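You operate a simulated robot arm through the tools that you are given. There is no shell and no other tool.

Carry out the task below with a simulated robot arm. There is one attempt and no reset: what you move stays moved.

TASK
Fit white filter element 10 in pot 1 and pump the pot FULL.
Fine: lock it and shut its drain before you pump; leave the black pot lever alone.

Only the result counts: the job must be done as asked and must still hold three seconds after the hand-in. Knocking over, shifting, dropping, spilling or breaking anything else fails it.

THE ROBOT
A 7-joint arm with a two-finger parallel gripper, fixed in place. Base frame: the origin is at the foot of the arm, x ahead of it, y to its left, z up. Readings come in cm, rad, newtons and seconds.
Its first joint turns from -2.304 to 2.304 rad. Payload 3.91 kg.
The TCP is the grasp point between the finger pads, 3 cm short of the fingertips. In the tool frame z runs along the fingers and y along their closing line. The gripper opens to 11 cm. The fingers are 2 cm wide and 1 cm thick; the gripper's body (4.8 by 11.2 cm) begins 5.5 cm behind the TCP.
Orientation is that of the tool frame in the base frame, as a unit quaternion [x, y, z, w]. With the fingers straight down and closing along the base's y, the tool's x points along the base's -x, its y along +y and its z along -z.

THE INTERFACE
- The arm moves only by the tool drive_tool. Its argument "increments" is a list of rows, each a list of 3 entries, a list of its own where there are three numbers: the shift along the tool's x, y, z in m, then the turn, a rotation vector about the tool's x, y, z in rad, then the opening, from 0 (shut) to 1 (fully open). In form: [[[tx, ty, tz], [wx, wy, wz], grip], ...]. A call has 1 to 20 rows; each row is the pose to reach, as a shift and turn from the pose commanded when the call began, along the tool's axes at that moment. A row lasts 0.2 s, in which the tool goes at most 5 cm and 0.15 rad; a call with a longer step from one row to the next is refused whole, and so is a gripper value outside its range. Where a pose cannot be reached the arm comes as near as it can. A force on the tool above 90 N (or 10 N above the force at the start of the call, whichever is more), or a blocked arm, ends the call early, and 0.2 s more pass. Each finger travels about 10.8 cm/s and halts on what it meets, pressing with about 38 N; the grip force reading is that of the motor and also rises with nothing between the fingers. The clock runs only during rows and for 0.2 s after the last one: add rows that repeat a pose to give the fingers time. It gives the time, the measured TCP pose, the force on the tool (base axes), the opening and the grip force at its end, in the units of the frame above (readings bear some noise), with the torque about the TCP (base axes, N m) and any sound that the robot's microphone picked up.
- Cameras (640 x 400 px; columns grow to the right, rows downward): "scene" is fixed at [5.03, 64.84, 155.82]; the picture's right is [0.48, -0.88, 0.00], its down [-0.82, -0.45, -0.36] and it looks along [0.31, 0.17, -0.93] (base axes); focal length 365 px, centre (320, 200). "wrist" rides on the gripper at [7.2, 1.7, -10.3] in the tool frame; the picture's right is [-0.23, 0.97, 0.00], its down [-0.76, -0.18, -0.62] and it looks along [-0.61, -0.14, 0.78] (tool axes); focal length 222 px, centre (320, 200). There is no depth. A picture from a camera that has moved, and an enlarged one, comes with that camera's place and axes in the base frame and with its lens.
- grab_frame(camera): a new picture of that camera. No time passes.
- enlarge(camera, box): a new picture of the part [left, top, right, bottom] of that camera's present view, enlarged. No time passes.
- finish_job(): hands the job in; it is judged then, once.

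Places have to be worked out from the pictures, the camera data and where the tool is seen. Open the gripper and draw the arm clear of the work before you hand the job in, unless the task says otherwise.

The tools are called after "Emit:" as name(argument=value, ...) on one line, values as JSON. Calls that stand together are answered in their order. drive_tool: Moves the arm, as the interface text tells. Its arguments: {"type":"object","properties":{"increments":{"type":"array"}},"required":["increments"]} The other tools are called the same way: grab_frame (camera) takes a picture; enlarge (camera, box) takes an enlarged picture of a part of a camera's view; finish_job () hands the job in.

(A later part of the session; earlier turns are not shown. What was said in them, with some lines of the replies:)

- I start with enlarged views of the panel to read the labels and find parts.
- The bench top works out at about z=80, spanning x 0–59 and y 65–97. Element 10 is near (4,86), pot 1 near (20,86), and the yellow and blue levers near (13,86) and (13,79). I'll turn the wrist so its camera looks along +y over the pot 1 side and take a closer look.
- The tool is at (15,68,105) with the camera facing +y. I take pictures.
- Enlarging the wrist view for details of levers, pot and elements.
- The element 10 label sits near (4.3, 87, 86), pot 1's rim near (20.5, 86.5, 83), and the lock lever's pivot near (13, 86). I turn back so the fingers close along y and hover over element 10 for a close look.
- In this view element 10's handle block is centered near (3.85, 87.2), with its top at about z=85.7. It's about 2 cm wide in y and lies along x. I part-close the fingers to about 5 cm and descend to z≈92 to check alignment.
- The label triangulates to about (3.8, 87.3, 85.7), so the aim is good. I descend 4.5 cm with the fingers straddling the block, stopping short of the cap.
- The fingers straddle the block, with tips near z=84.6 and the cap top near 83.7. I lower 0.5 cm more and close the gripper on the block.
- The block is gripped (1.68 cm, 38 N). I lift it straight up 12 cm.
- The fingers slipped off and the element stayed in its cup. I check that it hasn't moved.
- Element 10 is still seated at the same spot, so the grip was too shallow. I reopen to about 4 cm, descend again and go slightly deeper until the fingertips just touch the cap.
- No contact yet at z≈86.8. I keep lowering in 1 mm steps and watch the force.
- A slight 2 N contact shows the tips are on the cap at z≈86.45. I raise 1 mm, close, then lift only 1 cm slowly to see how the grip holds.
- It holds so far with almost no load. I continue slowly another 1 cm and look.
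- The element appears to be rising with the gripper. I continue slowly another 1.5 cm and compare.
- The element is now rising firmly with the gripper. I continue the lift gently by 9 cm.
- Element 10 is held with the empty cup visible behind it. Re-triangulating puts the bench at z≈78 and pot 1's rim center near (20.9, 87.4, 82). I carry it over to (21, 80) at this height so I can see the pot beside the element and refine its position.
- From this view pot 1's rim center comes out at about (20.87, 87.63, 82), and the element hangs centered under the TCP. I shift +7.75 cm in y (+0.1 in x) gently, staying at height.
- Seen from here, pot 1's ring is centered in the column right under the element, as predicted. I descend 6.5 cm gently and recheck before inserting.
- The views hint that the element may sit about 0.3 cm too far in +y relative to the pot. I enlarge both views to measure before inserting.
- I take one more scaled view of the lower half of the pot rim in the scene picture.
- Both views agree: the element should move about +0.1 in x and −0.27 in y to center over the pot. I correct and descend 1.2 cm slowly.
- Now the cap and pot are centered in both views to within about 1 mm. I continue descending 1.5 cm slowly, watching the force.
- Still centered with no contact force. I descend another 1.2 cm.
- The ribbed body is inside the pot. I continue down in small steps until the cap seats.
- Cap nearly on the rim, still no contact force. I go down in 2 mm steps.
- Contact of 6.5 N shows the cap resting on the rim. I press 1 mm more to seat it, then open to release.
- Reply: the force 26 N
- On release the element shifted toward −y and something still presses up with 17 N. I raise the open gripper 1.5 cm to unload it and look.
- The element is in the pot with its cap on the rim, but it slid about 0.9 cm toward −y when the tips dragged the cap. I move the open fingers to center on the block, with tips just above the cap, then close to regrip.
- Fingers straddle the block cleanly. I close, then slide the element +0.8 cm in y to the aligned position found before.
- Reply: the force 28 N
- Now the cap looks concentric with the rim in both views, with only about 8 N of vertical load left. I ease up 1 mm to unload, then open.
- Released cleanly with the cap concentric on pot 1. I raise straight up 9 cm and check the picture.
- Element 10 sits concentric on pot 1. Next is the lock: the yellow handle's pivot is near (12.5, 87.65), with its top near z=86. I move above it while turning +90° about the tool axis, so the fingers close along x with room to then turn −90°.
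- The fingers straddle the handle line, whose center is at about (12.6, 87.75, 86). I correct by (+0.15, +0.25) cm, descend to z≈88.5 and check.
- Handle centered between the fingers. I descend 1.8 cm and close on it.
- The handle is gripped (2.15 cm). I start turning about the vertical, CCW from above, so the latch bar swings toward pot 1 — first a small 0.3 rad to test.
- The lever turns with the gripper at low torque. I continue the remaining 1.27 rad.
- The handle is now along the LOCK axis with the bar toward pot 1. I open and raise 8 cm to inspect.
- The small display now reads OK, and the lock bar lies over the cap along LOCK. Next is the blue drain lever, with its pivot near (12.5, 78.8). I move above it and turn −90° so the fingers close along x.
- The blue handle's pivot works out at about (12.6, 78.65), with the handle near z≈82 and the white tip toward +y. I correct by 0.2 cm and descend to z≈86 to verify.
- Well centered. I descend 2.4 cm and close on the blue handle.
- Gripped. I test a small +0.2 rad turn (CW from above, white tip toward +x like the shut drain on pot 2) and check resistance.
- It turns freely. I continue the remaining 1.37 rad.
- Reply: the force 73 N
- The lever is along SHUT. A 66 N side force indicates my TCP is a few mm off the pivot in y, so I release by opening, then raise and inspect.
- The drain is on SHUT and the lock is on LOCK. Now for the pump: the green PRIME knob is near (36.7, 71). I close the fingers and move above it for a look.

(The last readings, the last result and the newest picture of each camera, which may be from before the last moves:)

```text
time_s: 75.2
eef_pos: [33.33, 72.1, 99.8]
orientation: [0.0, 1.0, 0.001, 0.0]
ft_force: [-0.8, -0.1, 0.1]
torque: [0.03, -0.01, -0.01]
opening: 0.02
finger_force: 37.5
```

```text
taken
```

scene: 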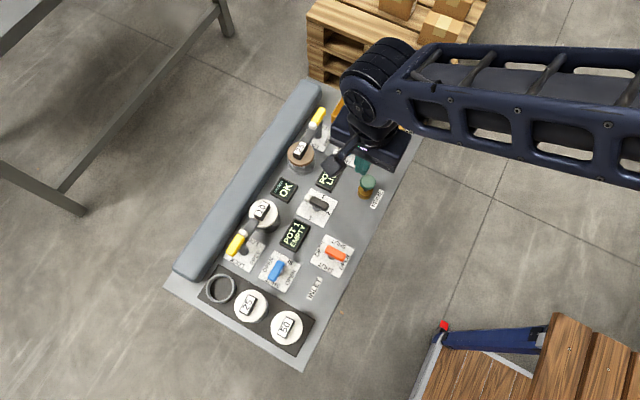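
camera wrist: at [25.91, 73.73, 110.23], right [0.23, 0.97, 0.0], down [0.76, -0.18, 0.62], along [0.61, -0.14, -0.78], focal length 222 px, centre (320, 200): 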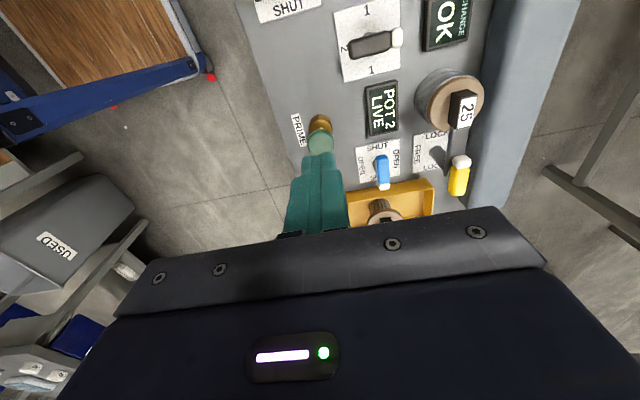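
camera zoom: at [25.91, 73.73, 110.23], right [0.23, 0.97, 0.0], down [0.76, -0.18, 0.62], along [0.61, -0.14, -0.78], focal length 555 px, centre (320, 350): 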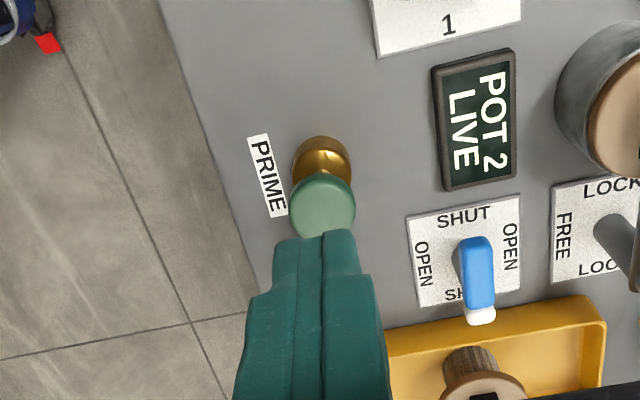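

The green knob centers near (36.4, 71.3), with its top at about z=86. I move over it and descend to z≈91.5, fingertips about 2 cm above the knob, and check alignment.

Emit:
drive_tool(increments=[[[-0.016, -0.004, 0.01], [0, 0, 0], 0], [[-0.032, -0.007, 0.03], [0, 0, 0], 0], [[-0.032, -0.007, 0.05], [0, 0, 0], 0], [[-0.032, -0.007, 0.07], [0, 0, 0], 0], [[-0.032, -0.007, 0.082], [0, 0, 0], 0], [[-0.032, -0.007, 0.082], [0, 0, 0], 0]])

Emit:
enlarge(camera="wrist", box=[220, 70, 420, 230])

Emit:
enlarge(camera="scene", box=[330, 150, 410, 210])

```text
time_s: 76.6
eef_pos: [36.37, 71.45, 91.48]
orientation: [-0.001, 1.0, 0.0, 0.0]
ft_force: [1.0, 0.5, 0.3]
torque: [0.01, -0.01, -0.01]
opening: 0.0
finger_force: 37.9
```

```text
2.50 times, centred on (320, 150) of wrist
camera zoom: at [29.12, 73.07, 102.01], right [0.23, 0.97, 0.0], down [0.76, -0.18, 0.62], along [0.61, -0.14, -0.78], focal length 555 px, centre (320, 325)
```

zoom: 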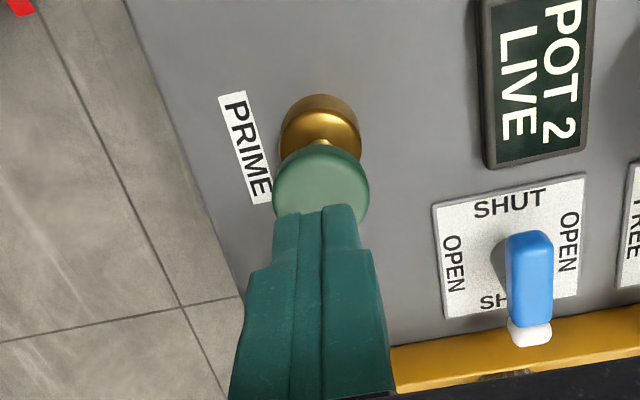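

```text
6.67 times, centred on (370, 180) of scene
camera zoom: at [5.03, 64.84, 155.82], right [0.48, -0.88, 0.0], down [-0.82, -0.45, -0.36], along [0.31, 0.17, -0.93], focal length 2436 px, centre (-13, 333)
```

zoom: 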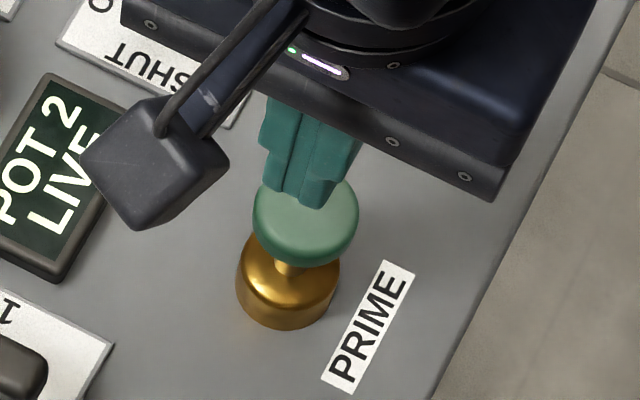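

Aligned over the knob in both views. I descend slowly to find the knob top.

Emit:
drive_tool(increments=[[[-0.0015, 0, 0.004], [0, 0, 0], 0], [[-0.0015, 0, 0.008], [0, 0, 0], 0], [[-0.0015, 0, 0.012], [0, 0, 0], 0], [[-0.0015, 0, 0.015], [0, 0, 0], 0]])

Emit:
drive_tool(increments=[[[0, 0, 0.002], [0, 0, 0], 0], [[0, 0, 0.004], [0, 0, 0], 0], [[0, 0, 0.006], [0, 0, 0], 0]])

Emit:
enlarge(camera="scene", box=[330, 150, 410, 210])

```text
time_s: 77.6
eef_pos: [36.47, 71.24, 90.19]
orientation: [-0.001, 1.0, 0.0, 0.0]
ft_force: [-0.4, -0.2, 0.1]
torque: [0.0, -0.03, -0.01]
opening: 0.0
finger_force: 37.6
```

```text
time_s: 78.4
eef_pos: [36.54, 71.25, 89.54]
orientation: [0.0, 1.0, 0.0, 0.0]
ft_force: [0.7, 0.2, 0.0]
torque: [-0.01, 0.0, 0.03]
opening: 0.04
finger_force: 37.5
```

```text
6.67 times, centred on (370, 180) of scene
camera zoom: at [5.03, 64.84, 155.82], right [0.48, -0.88, 0.0], down [-0.82, -0.45, -0.36], along [0.31, 0.17, -0.93], focal length 2436 px, centre (-13, 333)
```

zoom: 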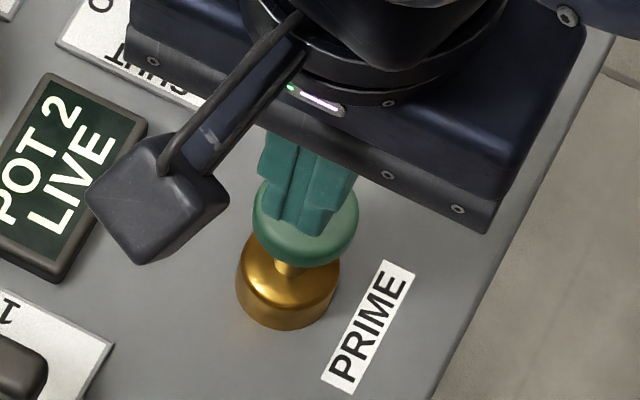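

Fingertips are nearly touching the knob. I continue down in small steps, watching force.

Emit:
drive_tool(increments=[[[0, 0, 0.002], [0, 0, 0], 0], [[0, 0, 0.004], [0, 0, 0], 0], [[0, 0, 0.006], [0, 0, 0], 0]])

Emit:
drive_tool(increments=[[[0, 0, 0.002], [0, 0, 0], 0], [[0, 0, 0.004], [0, 0, 0], 0]])

Emit:
enlarge(camera="scene", box=[330, 150, 410, 210])

```text
time_s: 79.2
eef_pos: [36.48, 71.26, 88.89]
orientation: [0.0, 1.0, -0.001, 0.0]
ft_force: [-0.6, 0.2, -0.4]
torque: [0.03, 0.01, -0.03]
opening: 0.0
finger_force: 37.9
```

```text
time_s: 79.8
eef_pos: [36.38, 71.19, 88.5]
orientation: [0.0, 1.0, -0.001, 0.0]
ft_force: [-0.1, 0.5, 0.2]
torque: [-0.02, -0.04, 0.01]
opening: 0.0
finger_force: 37.8
```

```text
6.67 times, centred on (370, 180) of scene
camera zoom: at [5.03, 64.84, 155.82], right [0.48, -0.88, 0.0], down [-0.82, -0.45, -0.36], along [0.31, 0.17, -0.93], focal length 2436 px, centre (-13, 333)
```

zoom: 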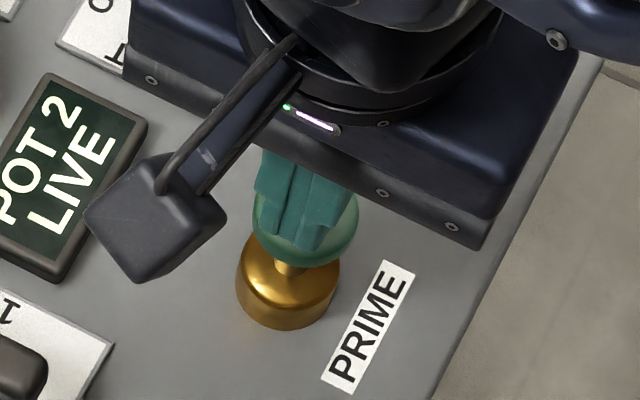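

No contact yet at TCP z=88.5; refined triangulation puts the knob top near (36.8, 71.2, 85). I shift +0.3 in x and keep descending slowly.

Emit:
drive_tool(increments=[[[-0.003, 0, 0], [0, 0, 0], 0], [[-0.003, 0, 0.002], [0, 0, 0], 0], [[-0.003, 0, 0.004], [0, 0, 0], 0]])

Emit:
drive_tool(increments=[[[0, 0, 0.002], [0, 0, 0], 0], [[0, 0, 0.004], [0, 0, 0], 0]])

Emit:
enlarge(camera="wrist", box=[220, 70, 420, 230])

```text
time_s: 80.6
eef_pos: [36.81, 71.28, 88.07]
orientation: [-0.001, 1.0, 0.0, 0.0]
ft_force: [-0.4, 0.6, -0.3]
torque: [-0.03, -0.02, 0.01]
opening: 0.0
finger_force: 38.4
```

```text
time_s: 81.2
eef_pos: [36.83, 71.34, 87.75]
orientation: [0.0, 1.0, -0.001, -0.001]
ft_force: [-0.5, -0.4, 0.7]
torque: [-0.03, 0.01, 0.02]
opening: 0.01
finger_force: 37.3
```

```text
2.50 times, centred on (320, 150) of wrist
camera zoom: at [29.53, 72.87, 98.16], right [0.23, 0.97, 0.0], down [0.76, -0.18, 0.62], along [0.61, -0.14, -0.78], focal length 555 px, centre (320, 325)
```

zoom: 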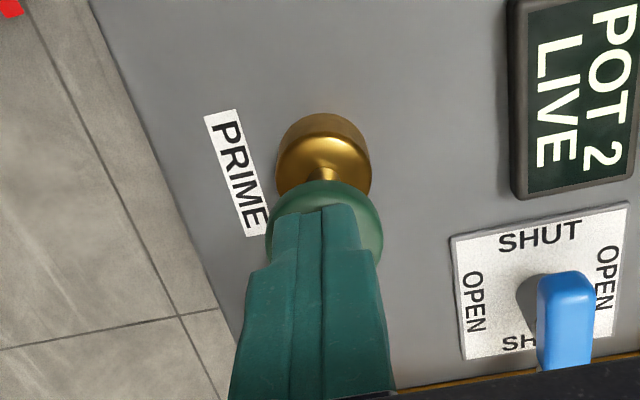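

Fingers are over the knob in this view. I continue down in 2 mm steps until contact.

Emit:
drive_tool(increments=[[[0, 0, 0.002], [0, 0, 0], 0], [[0, 0, 0.004], [0, 0, 0], 0]])

Emit:
drive_tool(increments=[[[0, 0, 0.002], [0, 0, 0], 0], [[0, 0, 0.004], [0, 0, 0], 0]])

Emit:
enlarge(camera="scene", box=[330, 150, 410, 210])

```text
time_s: 81.8
eef_pos: [36.86, 71.21, 87.24]
orientation: [-0.001, 1.0, 0.0, 0.0]
ft_force: [1.0, 0.4, 1.4]
torque: [0.02, -0.05, 0.01]
opening: 0.0
finger_force: 37.2
```

```text
time_s: 82.4
eef_pos: [36.85, 71.24, 87.01]
orientation: [-0.001, 1.0, -0.001, 0.0]
ft_force: [-0.5, -0.9, 2.9]
torque: [-0.04, -0.02, 0.0]
opening: 0.0
finger_force: 37.9
```

```text
6.67 times, centred on (370, 180) of scene
camera zoom: at [5.03, 64.84, 155.82], right [0.48, -0.88, 0.0], down [-0.82, -0.45, -0.36], along [0.31, 0.17, -0.93], focal length 2436 px, centre (-13, 333)
```

zoom: 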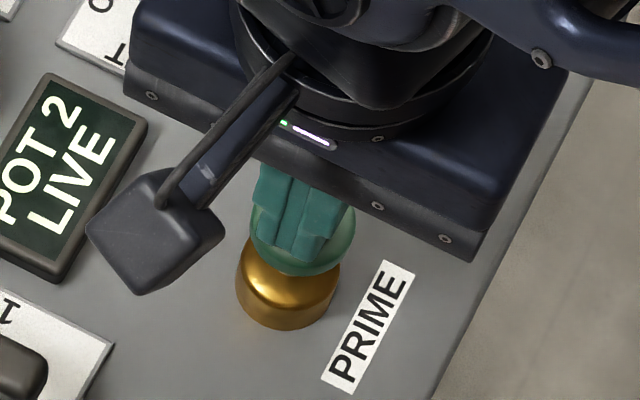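

The knob is being pressed down (2.9 N spring). I continue the stroke downward.

Emit:
drive_tool(increments=[[[0, 0, 0.003], [0, 0, 0], 0], [[0, 0, 0.006], [0, 0, 0], 0], [[0, 0, 0.009], [0, 0, 0], 0]])

Emit:
enlarge(camera="scene", box=[250, 150, 410, 260])

```text
time_s: 83.2
eef_pos: [36.86, 71.32, 86.09]
orientation: [0.0, 1.0, 0.0, 0.0]
ft_force: [0.7, 0.1, 5.5]
torque: [0.02, -0.09, 0.01]
opening: 0.0
finger_force: 37.7
```

```text
3.64 times, centred on (330, 205) of scene
camera zoom: at [5.03, 64.84, 155.82], right [0.48, -0.88, 0.0], down [-0.82, -0.45, -0.36], along [0.31, 0.17, -0.93], focal length 1329 px, centre (284, 182)
```

zoom: 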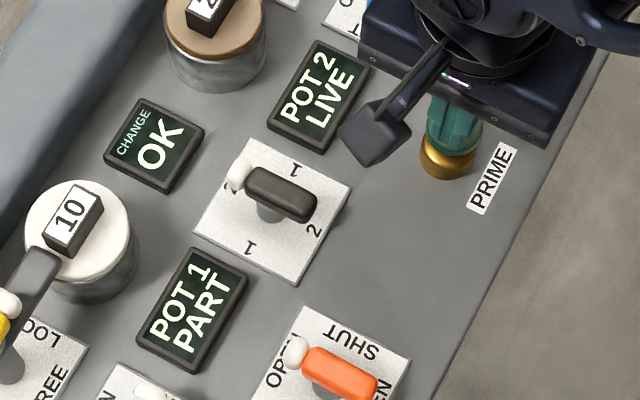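

POT 1 now reads PART, so the pump works. I release the knob fully (up 2 cm) and check the display.

Emit:
drive_tool(increments=[[[0, 0, -0.005], [0, 0, 0], 0], [[0, 0, -0.01], [0, 0, 0], 0], [[0, 0, -0.015], [0, 0, 0], 0], [[0, 0, -0.02], [0, 0, 0], 0], [[0, 0, -0.02], [0, 0, 0], 0], [[0, 0, -0.02], [0, 0, 0], 0]])

Emit:
enlarge(camera="scene", box=[250, 150, 410, 260])

```text
time_s: 84.6
eef_pos: [36.92, 71.32, 87.95]
orientation: [0.0, 1.0, 0.0, 0.001]
ft_force: [-0.2, -0.5, 0.2]
torque: [-0.04, 0.0, 0.0]
opening: 0.02
finger_force: 37.4
```

```text
3.64 times, centred on (330, 205) of scene
camera zoom: at [5.03, 64.84, 155.82], right [0.48, -0.88, 0.0], down [-0.82, -0.45, -0.36], along [0.31, 0.17, -0.93], focal length 1329 px, centre (284, 182)
```

zoom: 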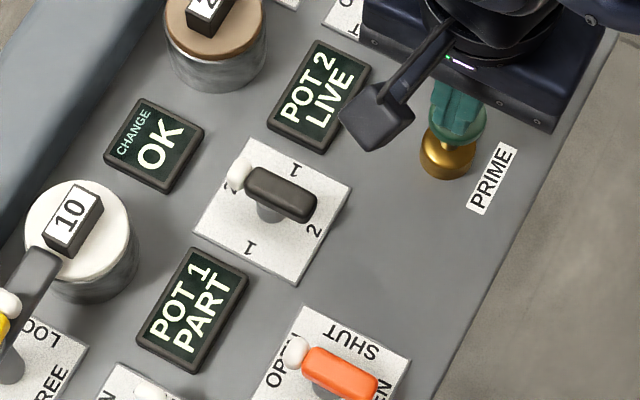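

Knob sprang back up and the display holds at PART. I do the second stroke down to the same depth.

Emit:
drive_tool(increments=[[[0, 0, 0.005], [0, 0, 0], 0], [[0, 0, 0.01], [0, 0, 0], 0], [[0, 0, 0.015], [0, 0, 0], 0], [[0, 0, 0.02], [0, 0, 0], 0], [[0, 0, 0.02], [0, 0, 0], 0]])

Emit:
enlarge(camera="scene", box=[250, 150, 410, 260])

```text
time_s: 85.8
eef_pos: [36.72, 71.23, 86.1]
orientation: [0.0, 1.0, 0.001, 0.0]
ft_force: [0.7, 2.3, 5.5]
torque: [0.08, -0.04, 0.01]
opening: 0.0
finger_force: 37.9
```

```text
3.64 times, centred on (330, 205) of scene
camera zoom: at [5.03, 64.84, 155.82], right [0.48, -0.88, 0.0], down [-0.82, -0.45, -0.36], along [0.31, 0.17, -0.93], focal length 1329 px, centre (284, 182)
```

zoom: 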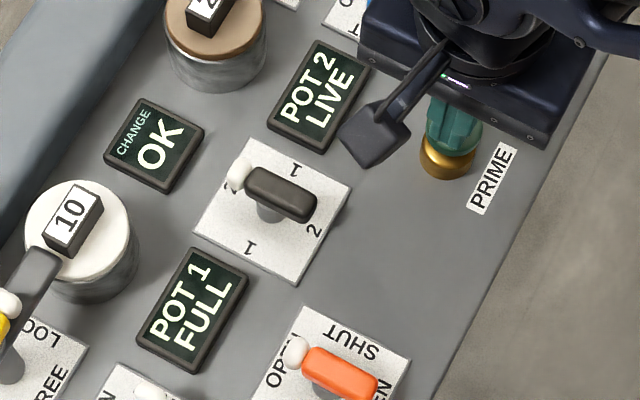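

POT 1 reads FULL. I stop pumping and raise the arm straight up, then open the gripper.

Emit:
drive_tool(increments=[[[0, 0, -0.005], [0, 0, 0], 0], [[0, 0, -0.012], [0, 0, 0], 0], [[0, 0, -0.02], [0, 0, 0], 0], [[0, 0, -0.035], [0, 0, 0], 0], [[0, 0, -0.055], [0, 0, 0], 0], [[0, 0, -0.08], [0, 0, 0], 0], [[0, 0, -0.11], [0, 0, 0], 0], [[0, 0, -0.14], [0, 0, 0], 0], [[0, 0, -0.17], [0, 0, 0], 0.3], [[0, 0, -0.2], [0, 0, 0], 0.6], [[0, 0, -0.22], [0, 0, 0], 1], [[0, 0, -0.22], [0, 0, 0], 1]])

Emit:
grab_frame(camera="scene")

Emit:
grab_frame(camera="wrist")

```text
time_s: 88.4
eef_pos: [36.92, 71.24, 107.95]
orientation: [0.0, 1.0, 0.0, 0.0]
ft_force: [-0.2, 0.1, 1.5]
torque: [0.01, 0.01, 0.0]
opening: 10.98
finger_force: 0.0
```

```text
taken
```

scene: 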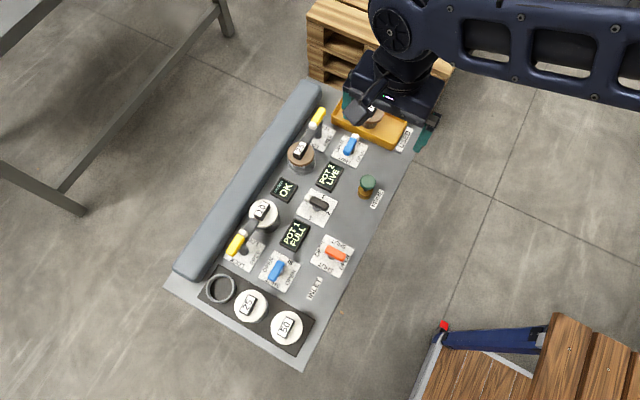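

```text
taken
camera wrist: at [29.58, 72.87, 118.4], right [0.23, 0.97, 0.0], down [0.76, -0.18, 0.62], along [0.61, -0.14, -0.78], focal length 222 px, centre (320, 200)
```

wrist: 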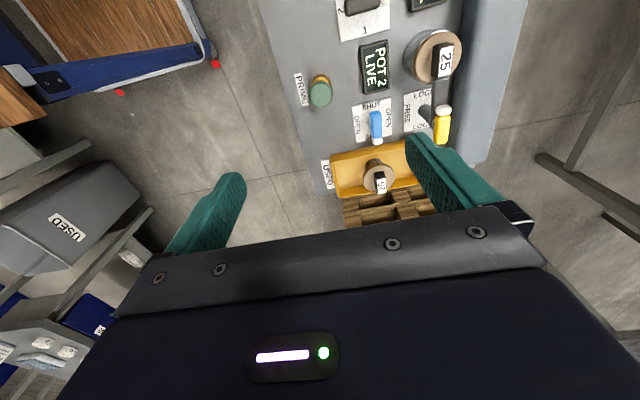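

All looks in order. I draw the arm back to near its starting pose and take a final close look at pot 1's state.

Emit:
drive_tool(increments=[[[0.015, -0.018, -0.008], [0, 0, 0], 1], [[0.035, -0.04, -0.016], [0, 0, 0], 1], [[0.055, -0.063, -0.024], [0, 0, 0], 1], [[0.075, -0.086, -0.032], [0, 0, 0], 1], [[0.095, -0.109, -0.042], [0, 0, 0], 1], [[0.113, -0.129, -0.05], [0, 0, 0], 1], [[0.113, -0.129, -0.05], [0, 0, 0], 1]])

Emit:
enlarge(camera="scene", box=[200, 170, 360, 300])

Emit:
enlarge(camera="scene", box=[260, 70, 440, 230])

```text
time_s: 90.0
eef_pos: [25.44, 58.45, 113.09]
orientation: [-0.001, 1.0, 0.0, 0.0]
ft_force: [-0.8, 0.4, -0.4]
torque: [0.02, 0.02, 0.03]
opening: 11.02
finger_force: 0.0
```

```text
3.08 times, centred on (280, 235) of scene
camera zoom: at [5.03, 64.84, 155.82], right [0.48, -0.88, 0.0], down [-0.82, -0.45, -0.36], along [0.31, 0.17, -0.93], focal length 1124 px, centre (443, 92)
```

zoom: 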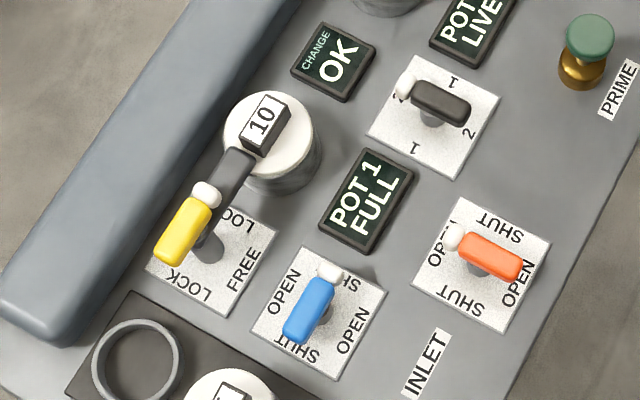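

```text
2.50 times, centred on (350, 150) of scene
camera zoom: at [5.03, 64.84, 155.82], right [0.48, -0.88, 0.0], down [-0.82, -0.45, -0.36], along [0.31, 0.17, -0.93], focal length 914 px, centre (245, 325)
```

zoom: 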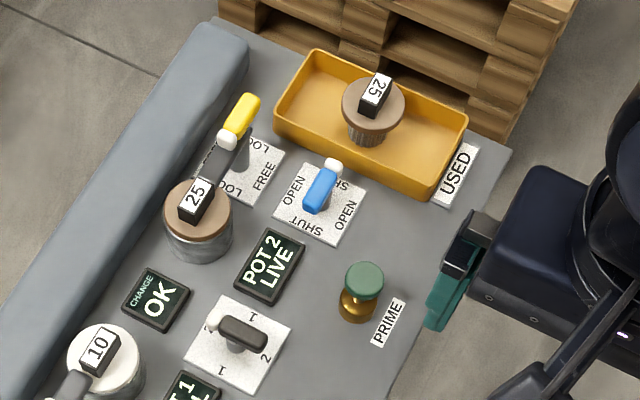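

Pot 1 holds element 10 with the lock on LOCK and the drain on SHUT, and its display reads FULL. The black lever and pot 2 are untouched, and the arm is clear with the gripper open. I hand the job in.

Emit:
finish_job()

```text
The job is handed in.
```

White filter element 10 is fitted in pot 1 and the pot is pumped full: its display reads FULL and the change display reads OK. I handed the job in with that state in the last pictures; the result of the judging has not come back to me.

- **Fitting:** The first lift slipped off without moving the element. When I first released it in the pot, it slid to one side, so I regripped it and centred the cap on the rim.
- **Lock and drain:** I turned the yellow lever to LOCK with its bar over the cap, then the blue lever to SHUT. Both were set before pumping.
- **Pumping:** It took two strokes of the green PRIME knob, PART after the first and FULL after the second.
- **Left alone:** I did not touch the black pot lever, the orange inlet lever or pot 2, and the last pictures show them as they were at the start.

The arm is back near its starting pose with the gripper open.
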